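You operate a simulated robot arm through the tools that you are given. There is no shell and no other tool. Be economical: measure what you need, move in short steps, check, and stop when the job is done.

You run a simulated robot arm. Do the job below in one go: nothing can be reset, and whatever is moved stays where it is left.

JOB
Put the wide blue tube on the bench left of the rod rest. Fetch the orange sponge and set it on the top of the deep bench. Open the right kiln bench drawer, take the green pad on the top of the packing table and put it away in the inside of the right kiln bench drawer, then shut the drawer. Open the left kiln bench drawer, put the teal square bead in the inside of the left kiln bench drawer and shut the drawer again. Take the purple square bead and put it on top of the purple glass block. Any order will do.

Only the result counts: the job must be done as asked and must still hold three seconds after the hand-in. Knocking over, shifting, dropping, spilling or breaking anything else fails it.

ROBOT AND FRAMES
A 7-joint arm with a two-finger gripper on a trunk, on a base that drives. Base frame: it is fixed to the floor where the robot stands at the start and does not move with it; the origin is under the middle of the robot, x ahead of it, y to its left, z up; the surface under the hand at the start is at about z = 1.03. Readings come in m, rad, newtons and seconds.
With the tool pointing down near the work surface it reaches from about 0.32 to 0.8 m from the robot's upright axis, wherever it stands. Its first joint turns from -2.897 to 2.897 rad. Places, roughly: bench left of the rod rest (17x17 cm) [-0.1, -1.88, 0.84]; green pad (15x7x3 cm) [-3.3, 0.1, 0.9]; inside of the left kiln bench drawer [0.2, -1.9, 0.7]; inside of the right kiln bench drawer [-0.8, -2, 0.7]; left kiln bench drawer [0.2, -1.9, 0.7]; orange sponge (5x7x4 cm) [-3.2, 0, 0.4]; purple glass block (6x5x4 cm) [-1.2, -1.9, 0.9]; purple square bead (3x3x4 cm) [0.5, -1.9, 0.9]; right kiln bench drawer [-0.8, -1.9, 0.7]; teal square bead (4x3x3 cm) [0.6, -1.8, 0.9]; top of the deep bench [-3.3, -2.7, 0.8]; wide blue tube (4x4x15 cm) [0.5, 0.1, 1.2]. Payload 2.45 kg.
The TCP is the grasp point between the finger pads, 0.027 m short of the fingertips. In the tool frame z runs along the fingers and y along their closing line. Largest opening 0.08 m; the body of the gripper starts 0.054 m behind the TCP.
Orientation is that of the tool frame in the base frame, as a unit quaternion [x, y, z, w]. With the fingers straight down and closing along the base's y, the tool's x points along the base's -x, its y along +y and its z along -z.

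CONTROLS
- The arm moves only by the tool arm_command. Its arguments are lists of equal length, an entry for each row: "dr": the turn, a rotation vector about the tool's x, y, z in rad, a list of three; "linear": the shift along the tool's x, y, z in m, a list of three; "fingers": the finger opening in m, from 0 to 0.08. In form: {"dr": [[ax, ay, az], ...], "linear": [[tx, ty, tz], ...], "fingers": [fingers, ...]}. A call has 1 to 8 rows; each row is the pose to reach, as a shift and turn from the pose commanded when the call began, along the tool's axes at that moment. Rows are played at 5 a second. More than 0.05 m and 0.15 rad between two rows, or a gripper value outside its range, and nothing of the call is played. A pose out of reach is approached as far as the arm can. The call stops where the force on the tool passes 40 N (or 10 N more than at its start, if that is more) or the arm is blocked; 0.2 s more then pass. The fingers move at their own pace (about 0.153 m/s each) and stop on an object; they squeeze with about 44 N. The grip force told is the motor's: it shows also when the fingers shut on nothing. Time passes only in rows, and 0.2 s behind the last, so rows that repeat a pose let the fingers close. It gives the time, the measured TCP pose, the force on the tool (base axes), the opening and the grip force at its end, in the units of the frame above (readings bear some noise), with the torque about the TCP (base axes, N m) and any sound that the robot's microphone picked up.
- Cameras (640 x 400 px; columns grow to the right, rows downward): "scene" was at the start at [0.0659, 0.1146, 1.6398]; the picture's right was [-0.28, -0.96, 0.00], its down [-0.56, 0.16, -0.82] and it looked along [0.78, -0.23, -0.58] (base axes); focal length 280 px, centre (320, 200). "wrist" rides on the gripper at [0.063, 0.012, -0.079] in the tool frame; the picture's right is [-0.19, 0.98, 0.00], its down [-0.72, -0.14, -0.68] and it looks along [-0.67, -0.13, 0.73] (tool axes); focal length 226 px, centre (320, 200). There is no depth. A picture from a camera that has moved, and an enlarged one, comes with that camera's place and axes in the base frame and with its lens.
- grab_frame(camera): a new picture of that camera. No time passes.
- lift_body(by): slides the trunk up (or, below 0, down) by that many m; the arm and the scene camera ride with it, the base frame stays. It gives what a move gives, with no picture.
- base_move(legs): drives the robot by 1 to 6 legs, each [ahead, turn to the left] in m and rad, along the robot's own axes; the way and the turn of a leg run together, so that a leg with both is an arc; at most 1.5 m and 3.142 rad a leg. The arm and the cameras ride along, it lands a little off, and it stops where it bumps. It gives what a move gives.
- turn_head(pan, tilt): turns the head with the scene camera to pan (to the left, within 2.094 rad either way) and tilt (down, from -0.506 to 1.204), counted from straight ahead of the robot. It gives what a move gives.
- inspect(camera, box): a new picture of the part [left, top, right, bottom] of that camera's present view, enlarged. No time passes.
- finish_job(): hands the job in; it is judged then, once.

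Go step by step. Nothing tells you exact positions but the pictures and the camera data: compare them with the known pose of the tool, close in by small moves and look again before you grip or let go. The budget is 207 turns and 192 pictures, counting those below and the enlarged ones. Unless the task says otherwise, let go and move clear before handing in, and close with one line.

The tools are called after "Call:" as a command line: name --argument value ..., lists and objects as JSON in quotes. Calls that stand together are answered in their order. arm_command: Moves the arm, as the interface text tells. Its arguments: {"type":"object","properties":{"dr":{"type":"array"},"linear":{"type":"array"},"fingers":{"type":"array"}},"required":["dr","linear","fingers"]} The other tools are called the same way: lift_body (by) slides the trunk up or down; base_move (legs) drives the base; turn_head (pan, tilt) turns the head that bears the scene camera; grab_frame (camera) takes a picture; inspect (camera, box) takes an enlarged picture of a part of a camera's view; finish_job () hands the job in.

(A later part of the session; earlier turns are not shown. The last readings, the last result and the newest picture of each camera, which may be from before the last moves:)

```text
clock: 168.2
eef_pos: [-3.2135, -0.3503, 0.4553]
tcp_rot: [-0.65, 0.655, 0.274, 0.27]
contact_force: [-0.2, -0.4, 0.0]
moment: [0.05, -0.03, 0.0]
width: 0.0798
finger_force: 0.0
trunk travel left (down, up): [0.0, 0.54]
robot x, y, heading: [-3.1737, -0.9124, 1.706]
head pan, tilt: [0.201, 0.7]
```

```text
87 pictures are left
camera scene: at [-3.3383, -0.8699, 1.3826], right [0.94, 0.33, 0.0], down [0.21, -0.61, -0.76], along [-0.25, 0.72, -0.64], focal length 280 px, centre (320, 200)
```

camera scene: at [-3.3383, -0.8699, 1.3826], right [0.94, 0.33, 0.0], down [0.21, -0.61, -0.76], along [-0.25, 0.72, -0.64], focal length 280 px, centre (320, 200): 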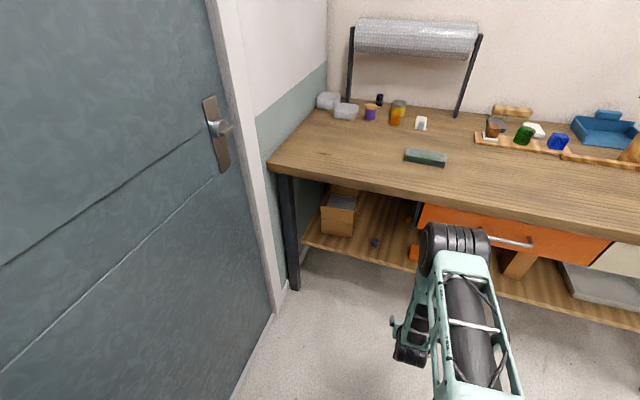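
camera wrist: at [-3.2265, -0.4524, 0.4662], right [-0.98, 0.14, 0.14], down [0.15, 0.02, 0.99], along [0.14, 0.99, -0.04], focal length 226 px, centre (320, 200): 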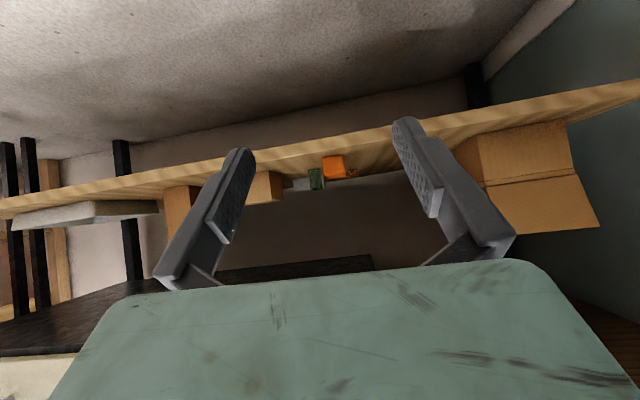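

The sponge sits at z≈0.36–0.41. Drive forward 0.27 m with the hand low.

Call:
base_move --legs '[[0.26, 0]]'

Call:
grab_frame --camera "wrist"

Call:
grab_frame --camera "scene"

```text
clock: 170.1
eef_pos: [-3.2468, -0.098, 0.4542]
tcp_rot: [-0.651, 0.654, 0.273, 0.27]
contact_force: [0.1, -0.1, 0.6]
moment: [0.0, 0.02, -0.01]
width: 0.08
finger_force: 0.0
trunk travel left (down, up): [0.0, 0.54]
robot x, y, heading: [-3.208, -0.6597, 1.704]
head pan, tilt: [0.201, 0.7]
```

```text
86 pictures are left
camera wrist: at [-3.2602, -0.2007, 0.4666], right [-0.98, 0.14, 0.14], down [0.15, 0.02, 0.99], along [0.13, 0.99, -0.04], focal length 226 px, centre (320, 200)
```

wrist: 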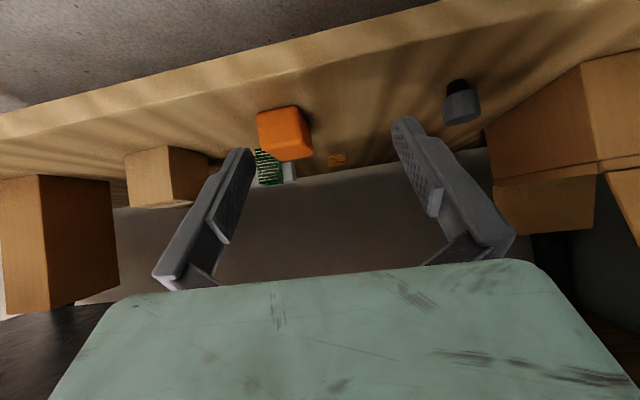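

```text
85 pictures are left
camera scene: at [-3.372, -0.6178, 1.3826], right [0.94, 0.33, 0.0], down [0.21, -0.61, -0.76], along [-0.25, 0.72, -0.64], focal length 280 px, centre (320, 200)
```

scene: 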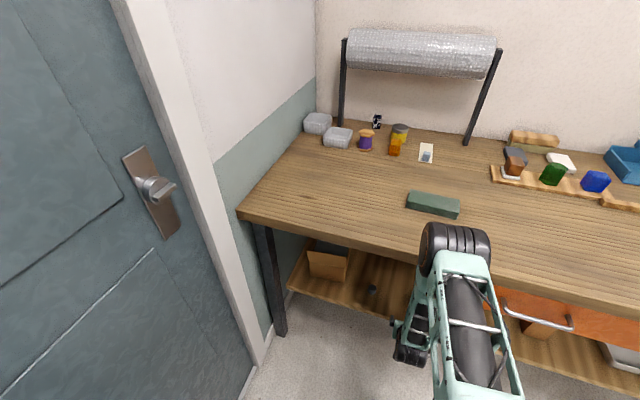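

Sponge at (-3.204, ~0.015, 0.39). Line up laterally and go partway.

Call:
arm_command --dr '[[0, 0, 0], [0, 0, 0], [0, 0, 0]]' --linear '[[0, -0.03, 0], [0, -0.043, 0.01], [-0.0098, -0.043, 0.0438]]' --fingers '[0.08, 0.08, 0.08]'

Call:
grab_frame --camera "wrist"

```text
clock: 170.9
eef_pos: [-3.2045, -0.0586, 0.4315]
tcp_rot: [-0.651, 0.655, 0.273, 0.27]
contact_force: [-0.4, -0.1, -0.1]
moment: [-0.01, 0.0, 0.0]
width: 0.0801
finger_force: 0.0
trunk travel left (down, up): [0.0, 0.54]
robot x, y, heading: [-3.2086, -0.6615, 1.704]
head pan, tilt: [0.201, 0.7]
```

```text
84 pictures are left
camera wrist: at [-3.218, -0.1606, 0.4432], right [-0.98, 0.14, 0.14], down [0.15, 0.02, 0.99], along [0.13, 0.99, -0.04], focal length 226 px, centre (320, 200)
```

wrist: 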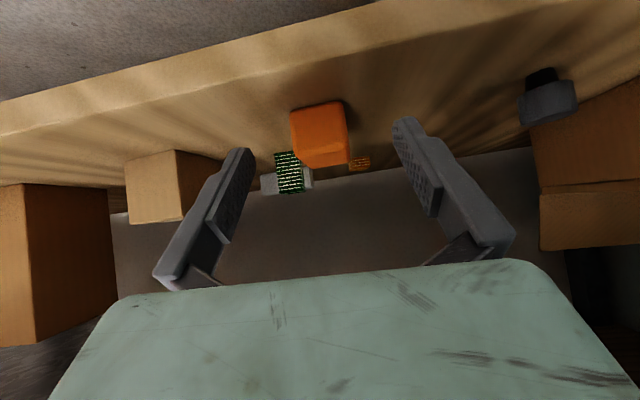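

Laterally centred. Advance around the sponge and close.

Call:
arm_command --dr '[[0, 0, 0], [0, 0, 0], [0, 0, 0], [0, 0, 0], [0, 0, 0], [0, 0, 0]]' --linear '[[-0.012, 0, 0.03], [-0.024, 0, 0.055], [-0.0369, 0, 0.08], [-0.0369, 0, 0.081], [-0.0369, 0, 0.081], [-0.0369, 0, 0.081]]' --fingers '[0.08, 0.08, 0.08, 0.08, 0.02, 0.02]'

Call:
grab_frame --camera "wrist"

```text
clock: 172.3
eef_pos: [-3.2047, 0.0135, 0.4053]
tcp_rot: [-0.65, 0.654, 0.274, 0.272]
contact_force: [0.1, -0.2, -0.9]
moment: [-0.05, -0.04, 0.01]
width: 0.0442
finger_force: 44.0
trunk travel left (down, up): [0.0, 0.54]
robot x, y, heading: [-3.2074, -0.665, 1.704]
head pan, tilt: [0.201, 0.7]
```

```text
83 pictures are left
camera wrist: at [-3.2172, -0.0882, 0.4164], right [-0.98, 0.14, 0.14], down [0.15, 0.02, 0.99], along [0.14, 0.99, -0.04], focal length 226 px, centre (320, 200)
```

wrist: 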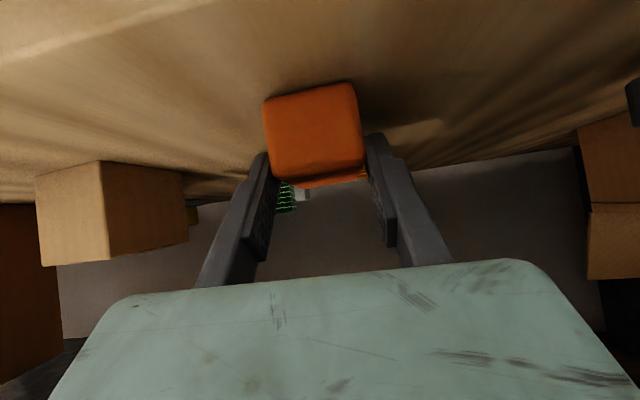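

Sponge gripped. Lift 3 cm and back the base out.

Call:
arm_command --dr '[[0, 0, 0], [0, 0, 0], [0, 0, 0]]' --linear '[[-0.011, 0, -0.011], [-0.022, 0, -0.022], [-0.026, 0, -0.026]]' --fingers '[0.02, 0.02, 0.02]'

Call:
base_move --legs '[[-0.35, 0]]'

Call:
grab_frame --camera "wrist"

Call:
grab_frame --camera "scene"

```text
clock: 172.7
eef_pos: [-3.2044, 0.0035, 0.4038]
tcp_rot: [-0.652, 0.654, 0.272, 0.269]
contact_force: [2.4, 9.4, 29.5]
moment: [0.42, -0.14, -0.06]
width: 0.0437
finger_force: 43.9
trunk travel left (down, up): [0.0, 0.54]
robot x, y, heading: [-3.2094, -0.6641, 1.706]
head pan, tilt: [0.201, 0.7]
stopped in row 2: the force on the tool passed its limit at 52 N (the readings are from after the stop); the commanded pose is now the measured one
```

```text
clock: 173.4
eef_pos: [-3.2039, 0.0046, 0.4048]
tcp_rot: [-0.652, 0.654, 0.273, 0.269]
contact_force: [0.4, -4.2, 11.3]
moment: [-0.17, -0.09, -0.02]
width: 0.0437
finger_force: 43.5
trunk travel left (down, up): [0.0, 0.54]
robot x, y, heading: [-3.2126, -0.6728, 1.706]
head pan, tilt: [0.201, 0.7]
stopped in leg 1: the force on the tool passed its limit at 48 N (the readings are from after the stop); the commanded pose is now the measured one
```

```text
82 pictures are left
camera wrist: at [-3.2174, -0.0974, 0.4159], right [-0.98, 0.14, 0.14], down [0.15, 0.02, 0.99], along [0.13, 0.99, -0.04], focal length 226 px, centre (320, 200)
```

wrist: 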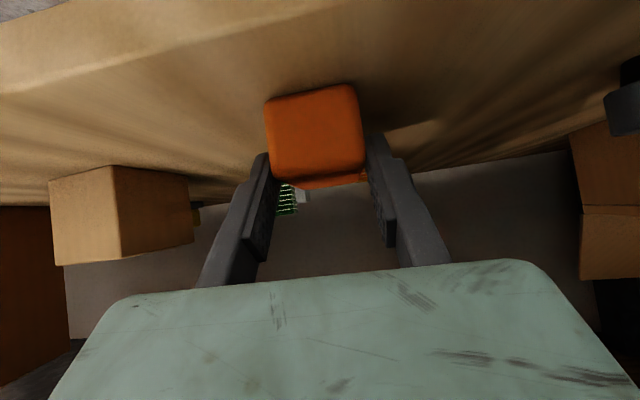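

```text
81 pictures are left
camera scene: at [-3.3715, -0.6281, 1.3828], right [0.94, 0.33, 0.0], down [0.21, -0.61, -0.77], along [-0.25, 0.72, -0.64], focal length 280 px, centre (320, 200)
```

scene: 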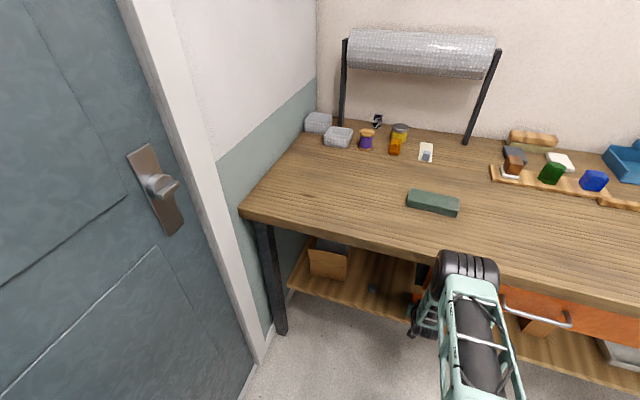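

Something resists at the hand. Zoom to see whether the wrist touches the table edge.

Call:
inspect --camera "scene" --box '[380, 220, 540, 340]'

Call:
inspect --camera "wrist" --box '[220, 60, 420, 240]'

```text
3.33 times, centred on (460, 280) of scene
camera zoom: at [-3.3715, -0.6281, 1.3828], right [0.94, 0.33, 0.0], down [0.21, -0.61, -0.77], along [-0.25, 0.72, -0.64], focal length 933 px, centre (-147, -67)
```

zoom: 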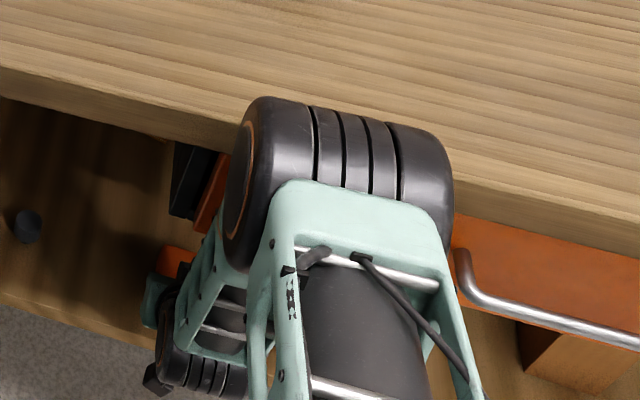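

```text
2.22 times, centred on (320, 150) of wrist
camera zoom: at [-3.2174, -0.0974, 0.4159], right [-0.98, 0.14, 0.14], down [0.15, 0.02, 0.99], along [0.13, 0.99, -0.04], focal length 502 px, centre (320, 311)
```

zoom: 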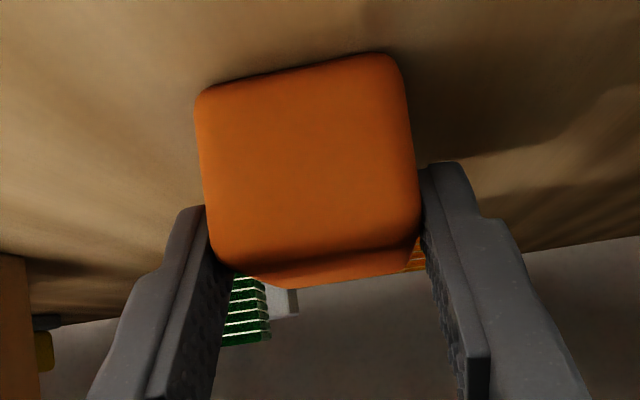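

The elbow leans on the table's front edge, pressing the tips down. I'll raise with the trunk slightly and look at forces.

Call:
lift_body --by 0.015

Call:
grab_frame --camera "wrist"

```text
clock: 174.0
eef_pos: [-3.2046, 0.001, 0.4164]
tcp_rot: [-0.653, 0.656, 0.27, 0.267]
contact_force: [-0.3, 0.5, -1.2]
moment: [-0.01, 0.01, 0.02]
width: 0.0436
finger_force: 43.9
trunk travel left (down, up): [-0.015, 0.525]
robot x, y, heading: [-3.2101, -0.6699, 1.702]
head pan, tilt: [0.201, 0.7]
```

```text
78 pictures are left
camera wrist: at [-3.2169, -0.1007, 0.4286], right [-0.98, 0.14, 0.14], down [0.15, 0.03, 0.99], along [0.13, 0.99, -0.05], focal length 226 px, centre (320, 200)
```

wrist: 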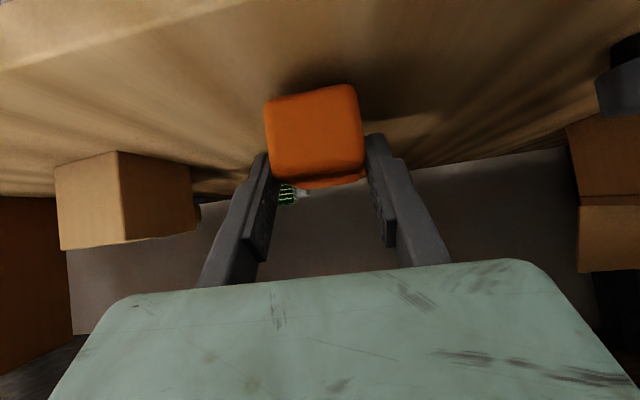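

Free now, with the sponge off the shelf. Back out.

Call:
base_move --legs '[[-0.04, 0], [-0.34, 0]]'

Call:
grab_frame --camera "scene"

Call:
grab_frame --camera "wrist"

```text
clock: 176.9
eef_pos: [-3.1521, -0.3636, 0.4158]
tcp_rot: [-0.651, 0.657, 0.27, 0.268]
contact_force: [0.0, 0.9, -0.5]
moment: [-0.05, -0.02, 0.0]
width: 0.0436
finger_force: 44.1
trunk travel left (down, up): [-0.015, 0.525]
robot x, y, heading: [-3.1568, -1.0357, 1.695]
head pan, tilt: [0.201, 0.7]
stopped in leg 2: the robot was blocked; the commanded pose is now the measured one
```

```text
77 pictures are left
camera scene: at [-3.3183, -0.9902, 1.3976], right [0.95, 0.31, 0.0], down [0.2, -0.61, -0.76], along [-0.24, 0.73, -0.64], focal length 280 px, centre (320, 200)
```

scene: 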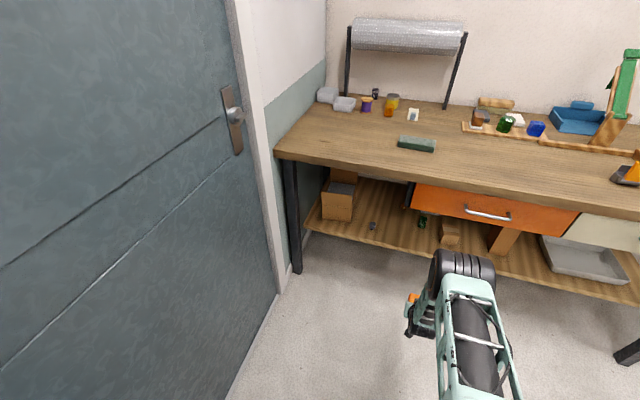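

```text
76 pictures are left
camera wrist: at [-3.1653, -0.4653, 0.4289], right [-0.98, 0.14, 0.14], down [0.15, 0.03, 0.99], along [0.14, 0.99, -0.05], focal length 226 px, centre (320, 200)
```

wrist: 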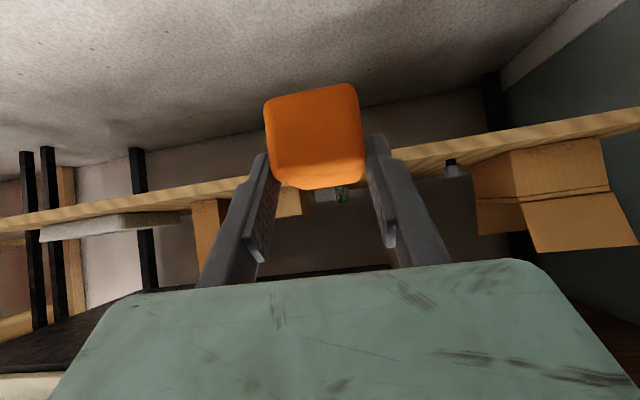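

Sponge is out. Raise the trunk, level the tool, and then drive to the deep bench (front edge x≈-2.87, free spot near (-3.0, -2.9)).

Call:
lift_body --by 0.5

Call:
arm_command --dr '[[0, 0.14, 0], [0, 0.28, 0], [0, 0.42, 0], [0, 0.56, 0], [0, 0.7, 0], [0, 0.77, 0]]' --linear '[[0.02, 0, -0.02], [0.04, 0, -0.04], [0.04, 0, -0.07], [0.03, 0, -0.1], [0.02, 0, -0.13], [0.0, 0, -0.15]]' --fingers '[0.02, 0.02, 0.02, 0.02, 0.02, 0.02]'

Call:
base_move --legs '[[0.12, 0], [0, -0.85], [0, -0.85]]'

Call:
grab_frame --camera "scene"

```text
refused: 0.5 is not a number from -0.4 to 0.4
```

```text
clock: 178.3
eef_pos: [-3.152, -0.4697, 0.5225]
tcp_rot: [-0.705, 0.709, 0.006, 0.001]
contact_force: [-0.4, 0.8, -0.9]
moment: [-0.01, 0.0, -0.01]
width: 0.0434
finger_force: 44.1
trunk travel left (down, up): [-0.015, 0.525]
robot x, y, heading: [-3.158, -1.0378, 1.692]
head pan, tilt: [0.201, 0.7]
```

```text
clock: 180.1
eef_pos: [-3.1581, -0.3502, 0.5215]
tcp_rot: [-0.7, 0.715, 0.007, 0.002]
contact_force: [0.4, 0.6, -0.3]
moment: [-0.01, 0.0, 0.01]
width: 0.0435
finger_force: 44.5
trunk travel left (down, up): [-0.015, 0.525]
robot x, y, heading: [-3.1707, -0.915, 1.69]
head pan, tilt: [0.201, 0.7]
stopped in leg 2: the robot was blocked; the commanded pose is now the measured one
```

```text
75 pictures are left
camera scene: at [-3.3325, -0.8699, 1.3976], right [0.95, 0.31, 0.0], down [0.2, -0.61, -0.76], along [-0.24, 0.73, -0.64], focal length 280 px, centre (320, 200)
```

scene: 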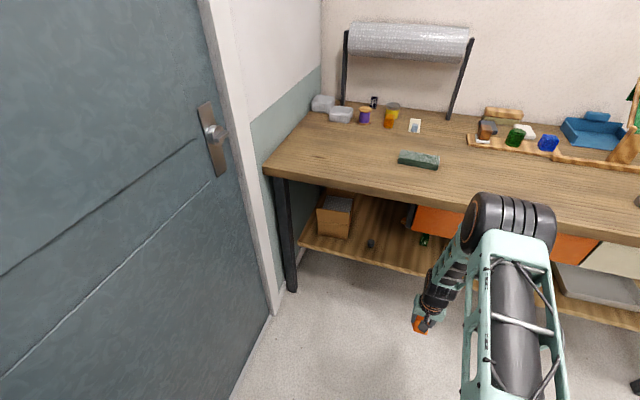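

The rear is near the cabinet. I'll raise well above table height, go forward, and then turn right.

Call:
lift_body --by 0.4

Call:
arm_command --dr '[[0, 0, 0], [0, 0, 0], [0, 0, 0], [0, 0, 0]]' --linear '[[0, 0, -0.04], [0, 0, -0.08], [0, 0, -0.12], [0, 0, -0.16]]' --fingers '[0.02, 0.02, 0.02, 0.02]'

Call:
base_move --legs '[[0.22, 0], [0, -0.85], [0, -0.85]]'

Call:
grab_frame --camera "scene"

```text
clock: 183.9
eef_pos: [-3.1573, -0.3499, 0.9216]
tcp_rot: [-0.699, 0.715, 0.007, 0.002]
contact_force: [0.2, -0.1, 0.3]
moment: [0.0, 0.01, -0.01]
width: 0.0432
finger_force: 43.7
trunk travel left (down, up): [-0.415, 0.125]
robot x, y, heading: [-3.1718, -0.9197, 1.688]
head pan, tilt: [0.201, 0.7]
```

```text
clock: 184.9
eef_pos: [-3.1574, -0.3512, 1.0826]
tcp_rot: [-0.699, 0.715, 0.007, 0.002]
contact_force: [0.4, 0.0, -1.2]
moment: [0.02, 0.04, -0.04]
width: 0.0431
finger_force: 44.3
trunk travel left (down, up): [-0.415, 0.125]
robot x, y, heading: [-3.1708, -0.9104, 1.687]
head pan, tilt: [0.201, 0.7]
```

```text
clock: 191.2
eef_pos: [-2.6402, -0.7952, 1.0822]
tcp_rot: [0.087, 0.996, 0.003, 0.006]
contact_force: [-0.7, -0.5, 0.6]
moment: [-0.02, 0.01, 0.02]
width: 0.0434
finger_force: 43.9
trunk travel left (down, up): [-0.415, 0.125]
robot x, y, heading: [-3.1951, -0.6975, -0.031]
head pan, tilt: [0.201, 0.7]
```

```text
74 pictures are left
camera scene: at [-3.1263, -0.5413, 1.7976], right [0.17, -0.99, 0.0], down [-0.64, -0.11, -0.76], along [0.75, 0.13, -0.64], focal length 280 px, centre (320, 200)
```

scene: 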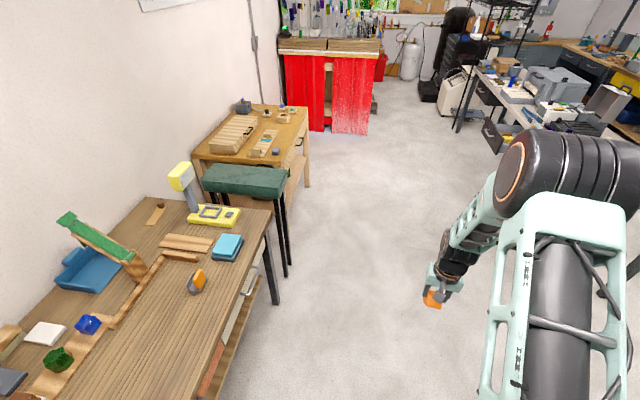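

Clear. Drive to the deep bench: east, south, then face it.

Call:
base_move --legs '[[0.86, 0], [0, -1.54], [1.1, 0]]'

Call:
grab_frame --camera "scene"

```text
clock: 204.9
eef_pos: [-2.3936, -2.4016, 1.0816]
tcp_rot: [0.748, 0.663, -0.002, 0.007]
contact_force: [0.6, 0.2, -0.2]
moment: [-0.01, -0.01, 0.0]
width: 0.0435
finger_force: 44.5
trunk travel left (down, up): [-0.415, 0.125]
robot x, y, heading: [-2.32, -1.842, -1.558]
head pan, tilt: [0.201, 0.7]
```

```text
73 pictures are left
camera scene: at [-2.1638, -1.9018, 1.7976], right [-0.98, -0.22, 0.0], down [-0.14, 0.63, -0.76], along [0.17, -0.75, -0.64], focal length 280 px, centre (320, 200)
```

scene: 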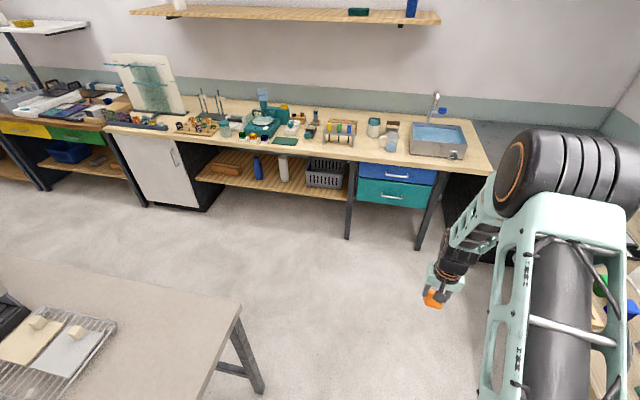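

Call:
base_move --legs '[[0.85, 0], [0, -1.57]]'

Call:
grab_frame --camera "scene"

Call:
grab_frame --camera "wrist"

```text
clock: 213.3
eef_pos: [-2.8637, -2.6244, 1.0835]
tcp_rot: [0.998, -0.056, -0.006, 0.003]
contact_force: [0.4, 0.7, -0.4]
moment: [-0.04, 0.0, 0.0]
width: 0.0436
finger_force: 43.9
trunk travel left (down, up): [-0.415, 0.125]
robot x, y, heading: [-2.3029, -2.6896, -3.112]
head pan, tilt: [0.201, 0.7]
```

```text
72 pictures are left
camera scene: at [-2.3608, -2.8464, 1.7976], right [-0.23, 0.97, 0.0], down [0.63, 0.15, -0.76], along [-0.74, -0.17, -0.64], focal length 280 px, centre (320, 200)
```

scene: 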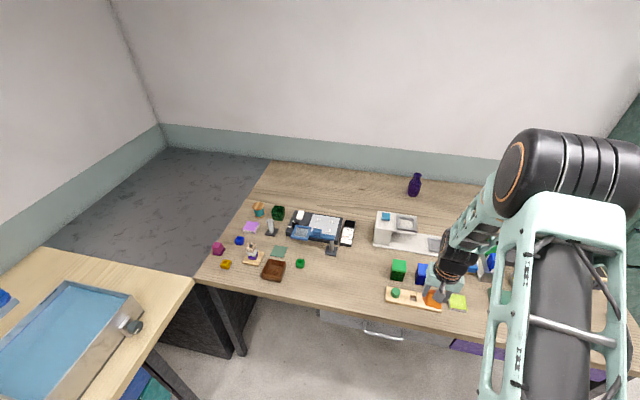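

```text
71 pictures are left
camera wrist: at [-2.8012, -2.6449, 1.1614], right [-0.3, -0.95, 0.01], down [-0.69, 0.22, 0.69], along [-0.66, 0.2, -0.72], focal length 226 px, centre (320, 200)
```

wrist: 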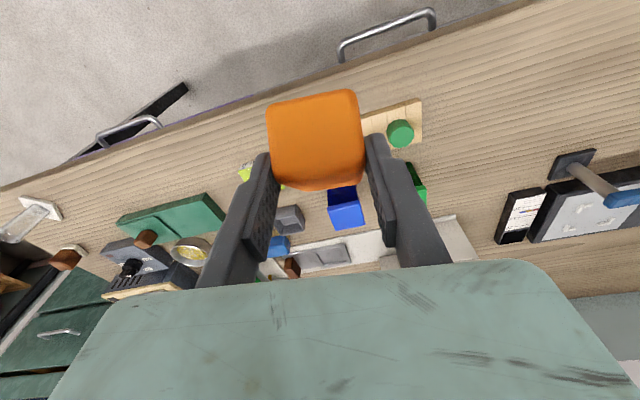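

A free spot is at about (-3.02, -2.89). The sponge was gripped at 45°, so I tilt the same way again to lay it flat.

Call:
arm_command --dr '[[0, -0.098, 0], [0, -0.196, 0], [0, -0.294, 0], [0, -0.392, 0], [0, -0.49, 0], [0, -0.588, 0], [0, -0.686, 0], [0, -0.77, 0]]' --linear '[[-0.0156, 0.0352, 0.01], [-0.0312, 0.0705, 0.02], [-0.0469, 0.1057, 0.03], [-0.0625, 0.141, 0.045], [-0.078, 0.176, 0.06], [-0.0938, 0.2115, 0.08], [-0.109, 0.2467, 0.1], [-0.125, 0.282, 0.12]]' --fingers '[0.02, 0.02, 0.02, 0.02, 0.02, 0.02, 0.02, 0.02]'

Call:
grab_frame --camera "wrist"

Call:
grab_frame --camera "scene"

```text
clock: 215.1
eef_pos: [-3.0238, -2.8958, 0.9649]
tcp_rot: [0.923, -0.053, -0.381, -0.019]
contact_force: [0.5, 0.1, -0.8]
moment: [-0.01, 0.01, 0.01]
width: 0.0434
finger_force: 43.5
trunk travel left (down, up): [-0.415, 0.125]
robot x, y, heading: [-2.3023, -2.6889, -3.116]
head pan, tilt: [0.201, 0.7]
```

```text
70 pictures are left
camera wrist: at [-2.9242, -2.9193, 0.977], right [-0.24, -0.96, 0.14], down [-0.01, 0.15, 0.99], along [-0.97, 0.24, -0.05], focal length 226 px, centre (320, 200)
```

wrist: 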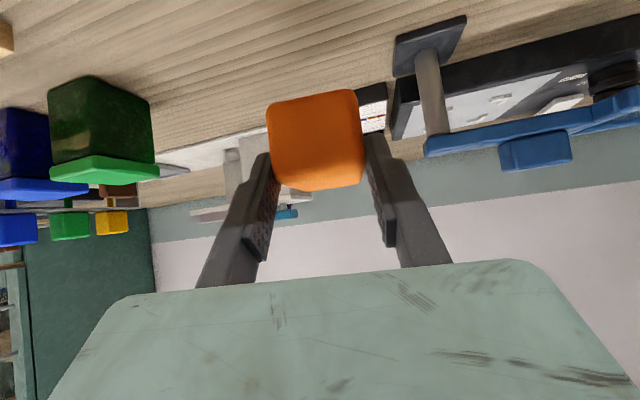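

```text
69 pictures are left
camera scene: at [-2.3611, -2.8484, 1.7974], right [-0.23, 0.97, 0.0], down [0.63, 0.15, -0.76], along [-0.74, -0.17, -0.64], focal length 280 px, centre (320, 200)
```

scene: 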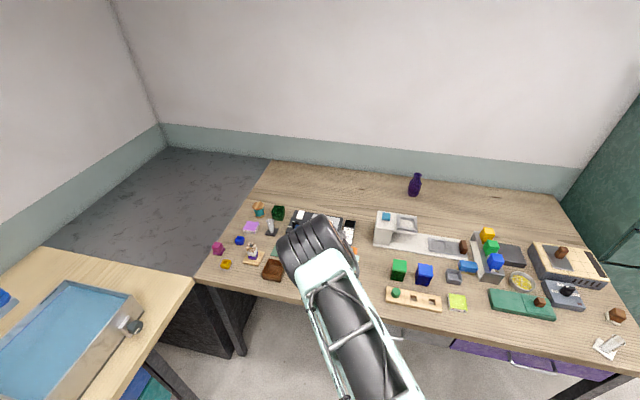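

Lower it a bit nearer the edge, in small steps.

Call:
arm_command --dr '[[0, 0, 0], [0, 0, 0], [0, 0, 0], [0, 0, 0]]' --linear '[[0.03, -0.002, 0.0], [0.049, -0.003, 0.007], [0.0634, -0.003, 0.0215], [0.0705, -0.003, 0.0286]]' --fingers '[0.02, 0.02, 0.02, 0.02]'

Call:
grab_frame --camera "wrist"

```text
clock: 216.1
eef_pos: [-2.9923, -2.8936, 0.8959]
tcp_rot: [0.923, -0.052, -0.38, -0.018]
contact_force: [-0.1, 0.3, 0.1]
moment: [-0.02, -0.03, -0.01]
width: 0.0437
finger_force: 44.4
trunk travel left (down, up): [-0.415, 0.125]
robot x, y, heading: [-2.2991, -2.6885, -3.118]
head pan, tilt: [0.201, 0.7]
```

```text
68 pictures are left
camera wrist: at [-2.893, -2.9167, 0.9076], right [-0.25, -0.96, 0.14], down [-0.01, 0.15, 0.99], along [-0.97, 0.24, -0.05], focal length 226 px, centre (320, 200)
```

wrist: 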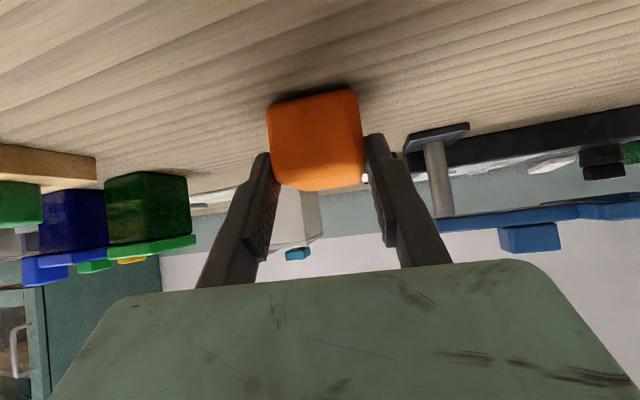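

Nearly touching. Small steps down.

Call:
arm_command --dr '[[0, 0, 0], [0, 0, 0], [0, 0, 0], [0, 0, 0], [0, 0, 0]]' --linear '[[0.0028, 0, 0.0028], [0.0056, 0, 0.0057], [0.0078, 0, 0.0078], [0.0099, 0, 0.0099], [0.0113, 0, 0.0113]]' --fingers '[0.02, 0.02, 0.02, 0.02, 0.02]'

```text
clock: 216.9
eef_pos: [-2.9923, -2.8923, 0.8931]
tcp_rot: [0.921, -0.053, -0.386, -0.018]
contact_force: [16.8, 3.7, 24.5]
moment: [0.43, -0.75, -0.16]
width: 0.0431
finger_force: 44.7
trunk travel left (down, up): [-0.415, 0.125]
robot x, y, heading: [-2.3009, -2.6896, -3.108]
head pan, tilt: [0.201, 0.7]
stopped in row 3: the force on the tool passed its limit at 45 N (the readings are from after the stop); the commanded pose is now the measured one
```

Touching the bench. Ease 2 mm, open and retreat along the tool axis.

Call:
arm_command --dr '[[0, 0, 0], [0, 0, 0], [0, 0, 0], [0, 0, 0], [0, 0, 0], [0, 0, 0], [0, 0, 0]]' --linear '[[-0.001, 0, -0.001], [-0.001, 0, -0.001], [-0.001, 0, -0.001], [0, 0, -0.04], [0, 0, -0.08], [-0.03, 0, -0.11], [-0.06, 0, -0.14]]' --fingers '[0.02, 0.055, 0.075, 0.075, 0.075, 0.075, 0.075]'

Call:
grab_frame --camera "wrist"

Call:
grab_frame --camera "scene"

```text
clock: 218.5
eef_pos: [-2.937, -2.8985, 1.0299]
tcp_rot: [0.922, -0.052, -0.384, -0.018]
contact_force: [-0.1, 0.0, 0.3]
moment: [-0.02, 0.02, -0.01]
width: 0.075
finger_force: 0.1
trunk travel left (down, up): [-0.415, 0.125]
robot x, y, heading: [-2.3031, -2.6936, -3.114]
head pan, tilt: [0.201, 0.7]
```

```text
67 pictures are left
camera wrist: at [-2.8376, -2.9227, 1.0406], right [-0.24, -0.96, 0.14], down [-0.01, 0.15, 0.99], along [-0.97, 0.24, -0.04], focal length 226 px, centre (320, 200)
```

wrist: 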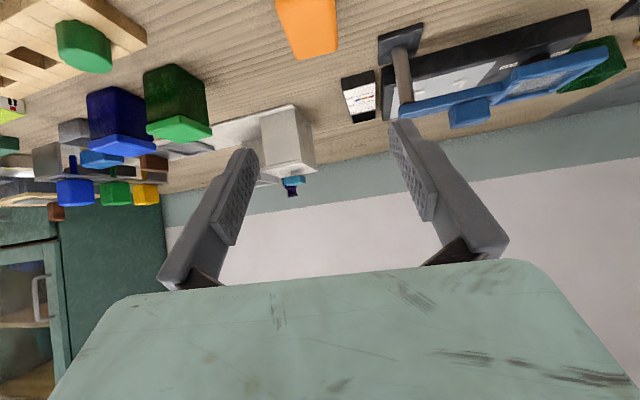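

```text
66 pictures are left
camera scene: at [-2.3598, -2.8465, 1.7977], right [-0.23, 0.97, 0.0], down [0.63, 0.15, -0.77], along [-0.75, -0.17, -0.64], focal length 280 px, centre (320, 200)
```

scene: 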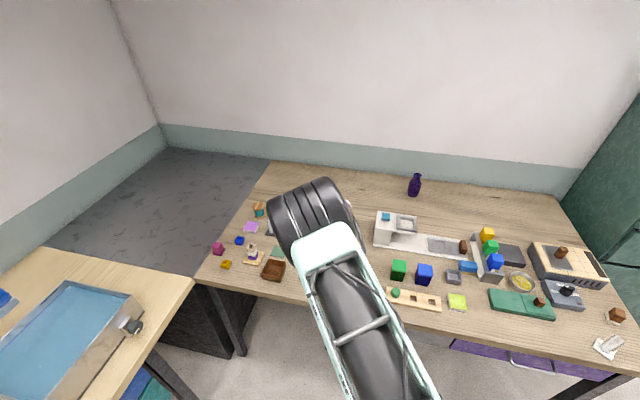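

Sponge is placed flat. Level the tool, then drive back north toward the packing table.

Call:
arm_command --dr '[[0, 0.13, 0], [0, 0.26, 0], [0, 0.39, 0], [0, 0.52, 0], [0, 0.65, 0], [0, 0.78, 0]]' --linear '[[0.001, 0, -0.02], [0.002, 0, -0.04], [0.003, 0, -0.06], [0.005, 0, -0.08], [0.006, 0, -0.1], [0.007, 0, -0.11]]' --fingers '[0.08, 0.08, 0.08, 0.08, 0.08, 0.08]'

Call:
grab_frame --camera "wrist"

Call:
base_move --legs '[[0, -1.6], [1.4, 0]]'

Call:
grab_frame --camera "scene"

```text
clock: 219.9
eef_pos: [-2.8536, -2.9076, 1.1031]
tcp_rot: [0.998, -0.055, -0.004, 0.003]
contact_force: [0.1, 0.9, 0.0]
moment: [-0.03, -0.02, -0.01]
width: 0.0795
finger_force: 0.0
trunk travel left (down, up): [-0.415, 0.125]
robot x, y, heading: [-2.3016, -2.6889, -3.108]
head pan, tilt: [0.201, 0.7]
```

```text
65 pictures are left
camera wrist: at [-2.7918, -2.9269, 1.1823], right [-0.3, -0.95, 0.01], down [-0.69, 0.22, 0.69], along [-0.66, 0.2, -0.73], focal length 226 px, centre (320, 200)
```

wrist: 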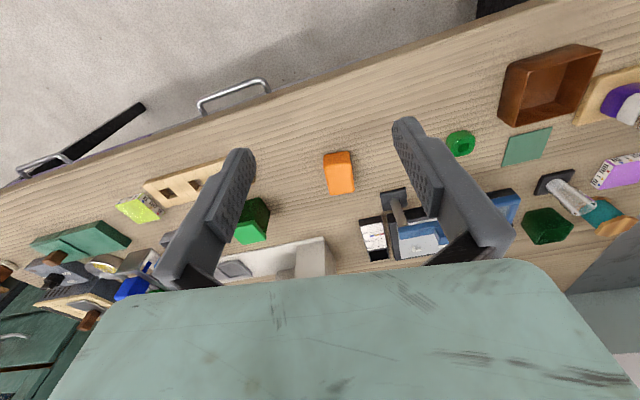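

```text
clock: 230.9
eef_pos: [-2.4256, -0.7247, 1.1028]
tcp_rot: [-0.639, 0.769, 0.006, 0.002]
contact_force: [-0.8, -0.1, 0.5]
moment: [-0.02, 0.02, 0.03]
width: 0.0797
finger_force: 0.1
trunk travel left (down, up): [-0.415, 0.125]
robot x, y, heading: [-2.2456, -1.2911, 1.517]
head pan, tilt: [0.201, 0.7]
```

```text
64 pictures are left
camera scene: at [-2.4004, -1.2191, 1.7976], right [0.99, 0.15, 0.0], down [0.1, -0.64, -0.76], along [-0.12, 0.76, -0.64], focal length 280 px, centre (320, 200)
```

scene: 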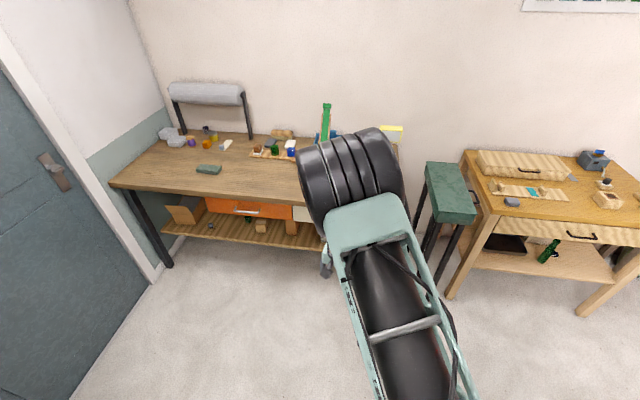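

Pad ≈(-3.265, 0.045). Approach diagonally to about (-2.9, -0.65).

Call:
base_move --legs '[[0, 0.8], [0.88, 0], [0, -0.6]]'

Call:
grab_frame --camera "scene"

Call:
grab_frame --camera "wrist"

```text
clock: 239.4
eef_pos: [-3.1487, -0.1377, 1.103]
tcp_rot: [0.718, -0.696, -0.006, -0.001]
contact_force: [0.8, -0.5, 0.6]
moment: [0.01, 0.0, -0.04]
width: 0.0802
finger_force: 0.2
trunk travel left (down, up): [-0.415, 0.125]
robot x, y, heading: [-2.855, -0.6524, 1.739]
head pan, tilt: [0.201, 0.7]
```

```text
63 pictures are left
camera scene: at [-3.0183, -0.6146, 1.7976], right [0.93, 0.36, 0.0], down [0.23, -0.6, -0.76], along [-0.28, 0.71, -0.64], focal length 280 px, centre (320, 200)
```

scene: 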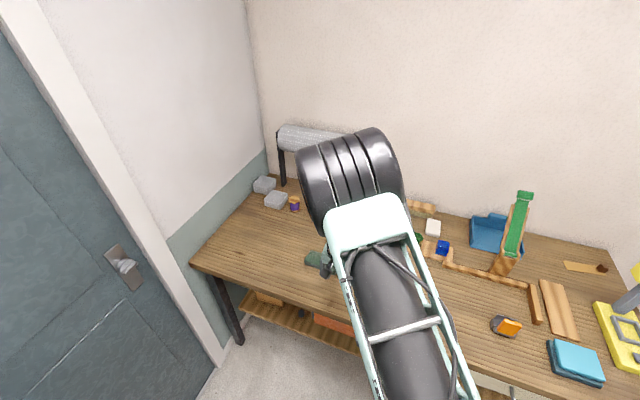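

```text
62 pictures are left
camera wrist: at [-3.159, -0.2029, 1.1821], right [-0.99, 0.16, 0.01], down [0.12, 0.72, 0.69], along [0.1, 0.68, -0.73], focal length 226 px, centre (320, 200)
```

wrist: 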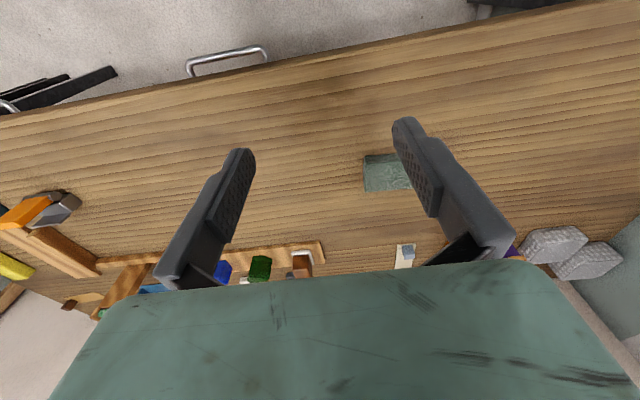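

Move over the pad and rotate the wrist 90° to close across its 7 cm side.

Call:
arm_command --dr '[[0, 0, 0.145], [0, 0, 0.29], [0, 0, 0.435], [0, 0, 0.58], [0, 0, 0.725], [0, 0, 0.87], [0, 0, 1.015], [0, 0, 1.16]]' --linear '[[-0.017, 0.014, 0], [-0.034, 0.028, 0], [-0.05, 0.042, 0], [-0.067, 0.056, 0], [-0.084, 0.07, 0], [-0.1, 0.084, 0], [-0.117, 0.098, 0], [-0.134, 0.112, 0]]' --fingers '[0.08, 0.08, 0.08, 0.08, 0.08, 0.08, 0.08, 0.08]'

Call:
arm_command --dr '[[0, 0, 0.14], [0, 0, 0.28], [0, 0, 0.38]]' --linear '[[0, 0, 0], [0, 0, 0], [0, 0, 0]]' --fingers '[0.08, 0.08, 0.08]'

Call:
grab_frame --camera "wrist"

Call:
grab_frame --camera "scene"

```text
clock: 241.2
eef_pos: [-3.2654, -0.0068, 1.1048]
tcp_rot: [-0.219, 0.976, 0.006, -0.002]
contact_force: [0.1, 0.1, 0.0]
moment: [-0.01, 0.03, 0.0]
width: 0.0803
finger_force: 0.0
trunk travel left (down, up): [-0.415, 0.125]
robot x, y, heading: [-2.8541, -0.6518, 1.738]
head pan, tilt: [0.201, 0.7]
```

```text
clock: 242.0
eef_pos: [-3.2648, -0.0083, 1.1043]
tcp_rot: [-0.031, 1.0, 0.004, -0.004]
contact_force: [0.3, -0.3, 0.5]
moment: [-0.03, 0.0, 0.0]
width: 0.0799
finger_force: 0.1
trunk travel left (down, up): [-0.415, 0.125]
robot x, y, heading: [-2.8543, -0.6523, 1.737]
head pan, tilt: [0.201, 0.7]
```

```text
61 pictures are left
camera wrist: at [-3.3288, -0.0005, 1.1847], right [0.13, 0.99, 0.01], down [0.73, -0.1, 0.68], along [0.67, -0.08, -0.74], focal length 226 px, centre (320, 200)
```

wrist: 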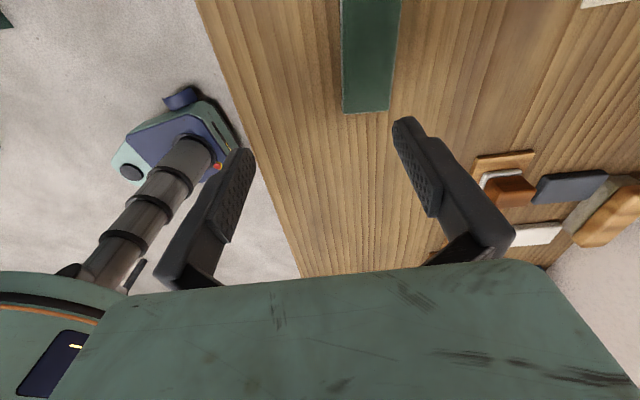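

```text
60 pictures are left
camera scene: at [-3.0187, -0.6148, 1.7976], right [0.93, 0.36, 0.0], down [0.23, -0.6, -0.76], along [-0.28, 0.71, -0.64], focal length 280 px, centre (320, 200)
```

scene: 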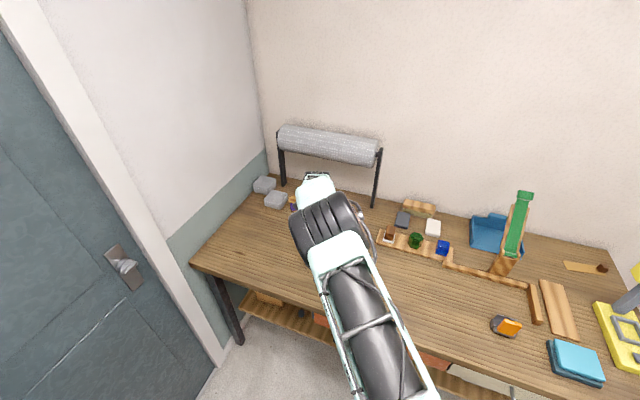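

Pad centre ≈(-3.285, 0.047), aligned with x. Move over and lower part way.

Call:
arm_command --dr '[[0, 0, 0.03], [0, 0, 0.062], [0, 0, 0.062], [0, 0, 0.062]]' --linear '[[0.008, 0.03, 0], [0.0166, 0.0551, 0.02], [0.0166, 0.0551, 0.06], [0.0166, 0.0551, 0.1]]' --fingers '[0.08, 0.08, 0.08, 0.08]'

Call:
grab_frame --camera "wrist"

```text
clock: 243.0
eef_pos: [-3.2744, 0.0232, 1.0295]
tcp_rot: [0.0, 1.0, 0.005, -0.004]
contact_force: [-0.2, -0.9, 0.2]
moment: [-0.01, 0.01, 0.0]
width: 0.0799
finger_force: 0.1
out of reach, approached as far as the arm can: row 2, 3, 4
trunk travel left (down, up): [-0.415, 0.125]
robot x, y, heading: [-2.8538, -0.6519, 1.743]
head pan, tilt: [0.201, 0.7]
```

```text
59 pictures are left
camera wrist: at [-3.3385, 0.0335, 1.1106], right [0.19, 0.98, 0.01], down [0.72, -0.15, 0.67], along [0.66, -0.12, -0.74], focal length 226 px, centre (320, 200)
```

wrist: 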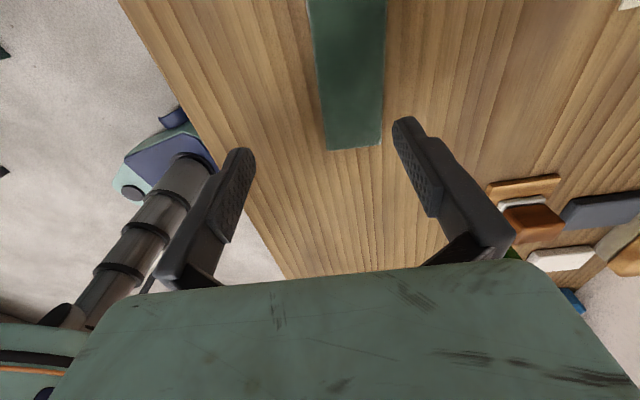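

Just out of reach; raise a bit, drive 0.1 m closer.

Call:
arm_command --dr '[[0, 0, 0], [0, 0, 0]]' --linear '[[0, -0.04, -0.03], [0, -0.08, -0.05]]' --fingers '[0.08, 0.08]'

Call:
base_move --legs '[[0.11, 0]]'

Call:
grab_frame --camera "wrist"

```text
clock: 243.6
eef_pos: [-3.2742, -0.0594, 1.0786]
tcp_rot: [-0.001, 1.0, 0.005, -0.003]
contact_force: [0.7, -0.6, -0.1]
moment: [0.04, 0.0, 0.04]
width: 0.08
finger_force: 0.1
trunk travel left (down, up): [-0.415, 0.125]
robot x, y, heading: [-2.8557, -0.6525, 1.739]
head pan, tilt: [0.201, 0.7]
```

```text
clock: 244.8
eef_pos: [-3.2949, 0.0526, 1.0752]
tcp_rot: [0.0, 1.0, 0.004, -0.003]
contact_force: [-0.3, -0.7, -0.4]
moment: [0.0, 0.0, 0.01]
width: 0.08
finger_force: 0.2
trunk travel left (down, up): [-0.415, 0.125]
robot x, y, heading: [-2.8731, -0.5409, 1.739]
head pan, tilt: [0.201, 0.7]
```

```text
58 pictures are left
camera wrist: at [-3.3566, 0.063, 1.157], right [0.19, 0.98, 0.01], down [0.72, -0.15, 0.68], along [0.66, -0.12, -0.74], focal length 226 px, centre (320, 200)
```

wrist: 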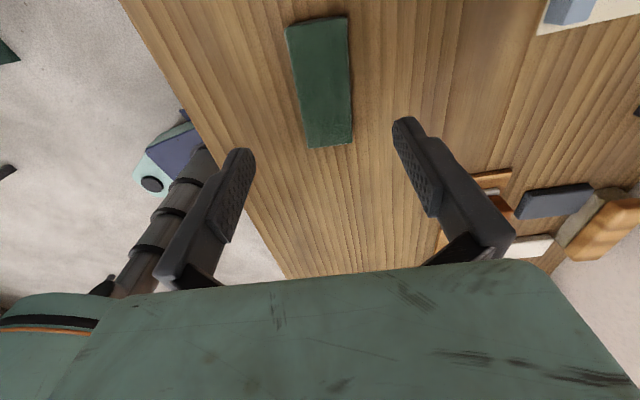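

Whole pad visible: centre (-3.282, 0.055), top z≈0.865, width ≈6 cm. Align and lower to just above.

Call:
arm_command --dr '[[0, 0, 0.03], [0, 0, 0.055], [0, 0, 0.055], [0, 0, 0.055]]' --linear '[[-0.007, 0.002, 0.03], [-0.013, 0.002, 0.07], [-0.013, 0.002, 0.11], [-0.013, 0.002, 0.14]]' --fingers '[0.08, 0.08, 0.08, 0.08]'

Call:
grab_frame --camera "wrist"

```text
clock: 245.8
eef_pos: [-3.2803, 0.0546, 0.9379]
tcp_rot: [0.027, 1.0, 0.006, -0.004]
contact_force: [-0.2, -0.3, 0.1]
moment: [-0.01, 0.0, 0.04]
width: 0.0799
finger_force: 0.1
trunk travel left (down, up): [-0.415, 0.125]
robot x, y, heading: [-2.8737, -0.5435, 1.738]
head pan, tilt: [0.201, 0.7]
```

```text
57 pictures are left
camera wrist: at [-3.3427, 0.0683, 1.018], right [0.24, 0.97, 0.01], down [0.72, -0.19, 0.67], along [0.65, -0.16, -0.74], focal length 226 px, centre (320, 200)
```

wrist: 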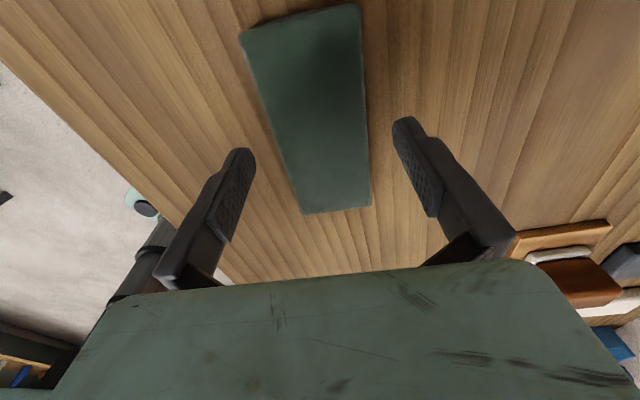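

Refine: centre (-3.266, 0.051), width ~6.6 cm. Descend carefully to straddle it.

Call:
arm_command --dr '[[0, 0, 0], [0, 0, 0], [0, 0, 0], [0, 0, 0]]' --linear '[[-0.012, -0.003, 0.0], [-0.012, -0.003, 0.025], [-0.012, -0.003, 0.038], [-0.012, -0.003, 0.046]]' --fingers '[0.08, 0.08, 0.08, 0.08]'

Call:
grab_frame --camera "wrist"

```text
clock: 246.8
eef_pos: [-3.2703, 0.0509, 0.8933]
tcp_rot: [0.025, 1.0, 0.005, -0.004]
contact_force: [-0.5, 1.2, -1.0]
moment: [-0.05, 0.01, 0.02]
width: 0.0801
finger_force: 0.1
trunk travel left (down, up): [-0.415, 0.125]
robot x, y, heading: [-2.8735, -0.5403, 1.744]
head pan, tilt: [0.201, 0.7]
```

```text
56 pictures are left
camera wrist: at [-3.3322, 0.0654, 0.9732], right [0.24, 0.97, 0.01], down [0.71, -0.19, 0.67], along [0.66, -0.16, -0.74], focal length 226 px, centre (320, 200)
```

wrist: 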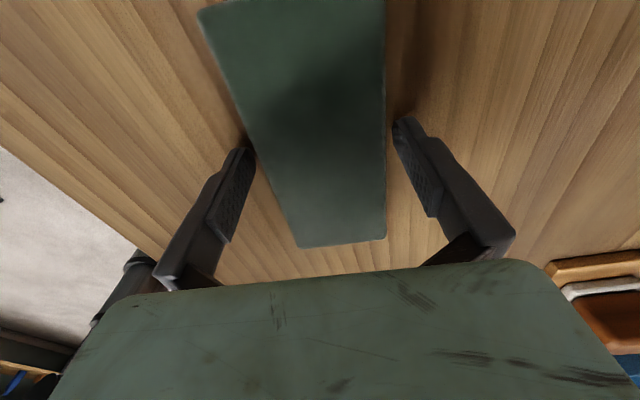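

Call:
arm_command --dr '[[0, 0, 0], [0, 0, 0], [0, 0, 0], [0, 0, 0]]' --linear '[[0, -0.003, 0], [0, -0.003, 0.008], [0, -0.003, 0.014], [0, -0.003, 0.019]]' --fingers '[0.08, 0.08, 0.08, 0.08]'

Call:
grab_frame --camera "wrist"

```text
clock: 247.5
eef_pos: [-3.2708, 0.0458, 0.8881]
tcp_rot: [0.025, 1.0, 0.004, -0.006]
contact_force: [8.4, -12.5, 27.9]
moment: [-1.7, -0.46, 0.33]
width: 0.0769
finger_force: 0.0
trunk travel left (down, up): [-0.415, 0.125]
robot x, y, heading: [-2.8738, -0.5441, 1.74]
head pan, tilt: [0.201, 0.7]
stopped in row 3: the force on the tool passed its limit at 50 N (the readings are from after the stop); the commanded pose is now the measured one
```

```text
55 pictures are left
camera wrist: at [-3.3323, 0.0603, 0.9688], right [0.24, 0.97, 0.01], down [0.72, -0.18, 0.67], along [0.65, -0.16, -0.74], focal length 226 px, centre (320, 200)
```

wrist: 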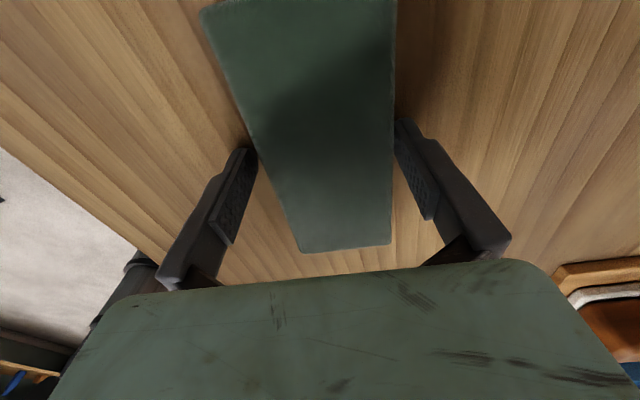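

The +y finger touched the pad's edge. Rise slightly, shift +4 mm, and retry.

Call:
arm_command --dr '[[0, 0, 0], [0, 0, 0], [0, 0, 0], [0, 0, 0], [0, 0, 0]]' --linear '[[0, 0, -0.008], [0, 0.0045, -0.008], [0, 0.0045, 0], [0, 0.0045, 0.006], [0, 0.0045, 0.012]]' --fingers '[0.08, 0.08, 0.08, 0.08, 0.08]'

Call:
grab_frame --camera "wrist"

```text
clock: 248.5
eef_pos: [-3.2719, 0.0516, 0.8881]
tcp_rot: [0.024, 1.0, 0.003, -0.006]
contact_force: [9.9, -11.3, 27.3]
moment: [-1.58, -0.51, 0.36]
width: 0.0768
finger_force: 0.1
trunk travel left (down, up): [-0.415, 0.125]
robot x, y, heading: [-2.8717, -0.5398, 1.737]
head pan, tilt: [0.201, 0.7]
stopped in row 4: the force on the tool passed its limit at 52 N (the readings are from after the stop); the commanded pose is now the measured one
```

```text
54 pictures are left
camera wrist: at [-3.3337, 0.0654, 0.9688], right [0.24, 0.97, 0.0], down [0.72, -0.18, 0.67], along [0.65, -0.16, -0.74], focal length 226 px, centre (320, 200)
```

wrist: 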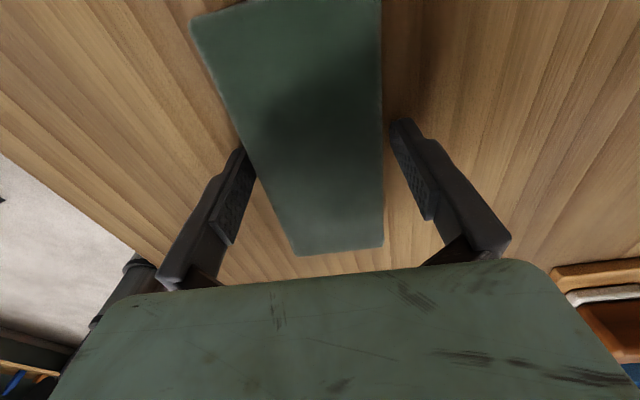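

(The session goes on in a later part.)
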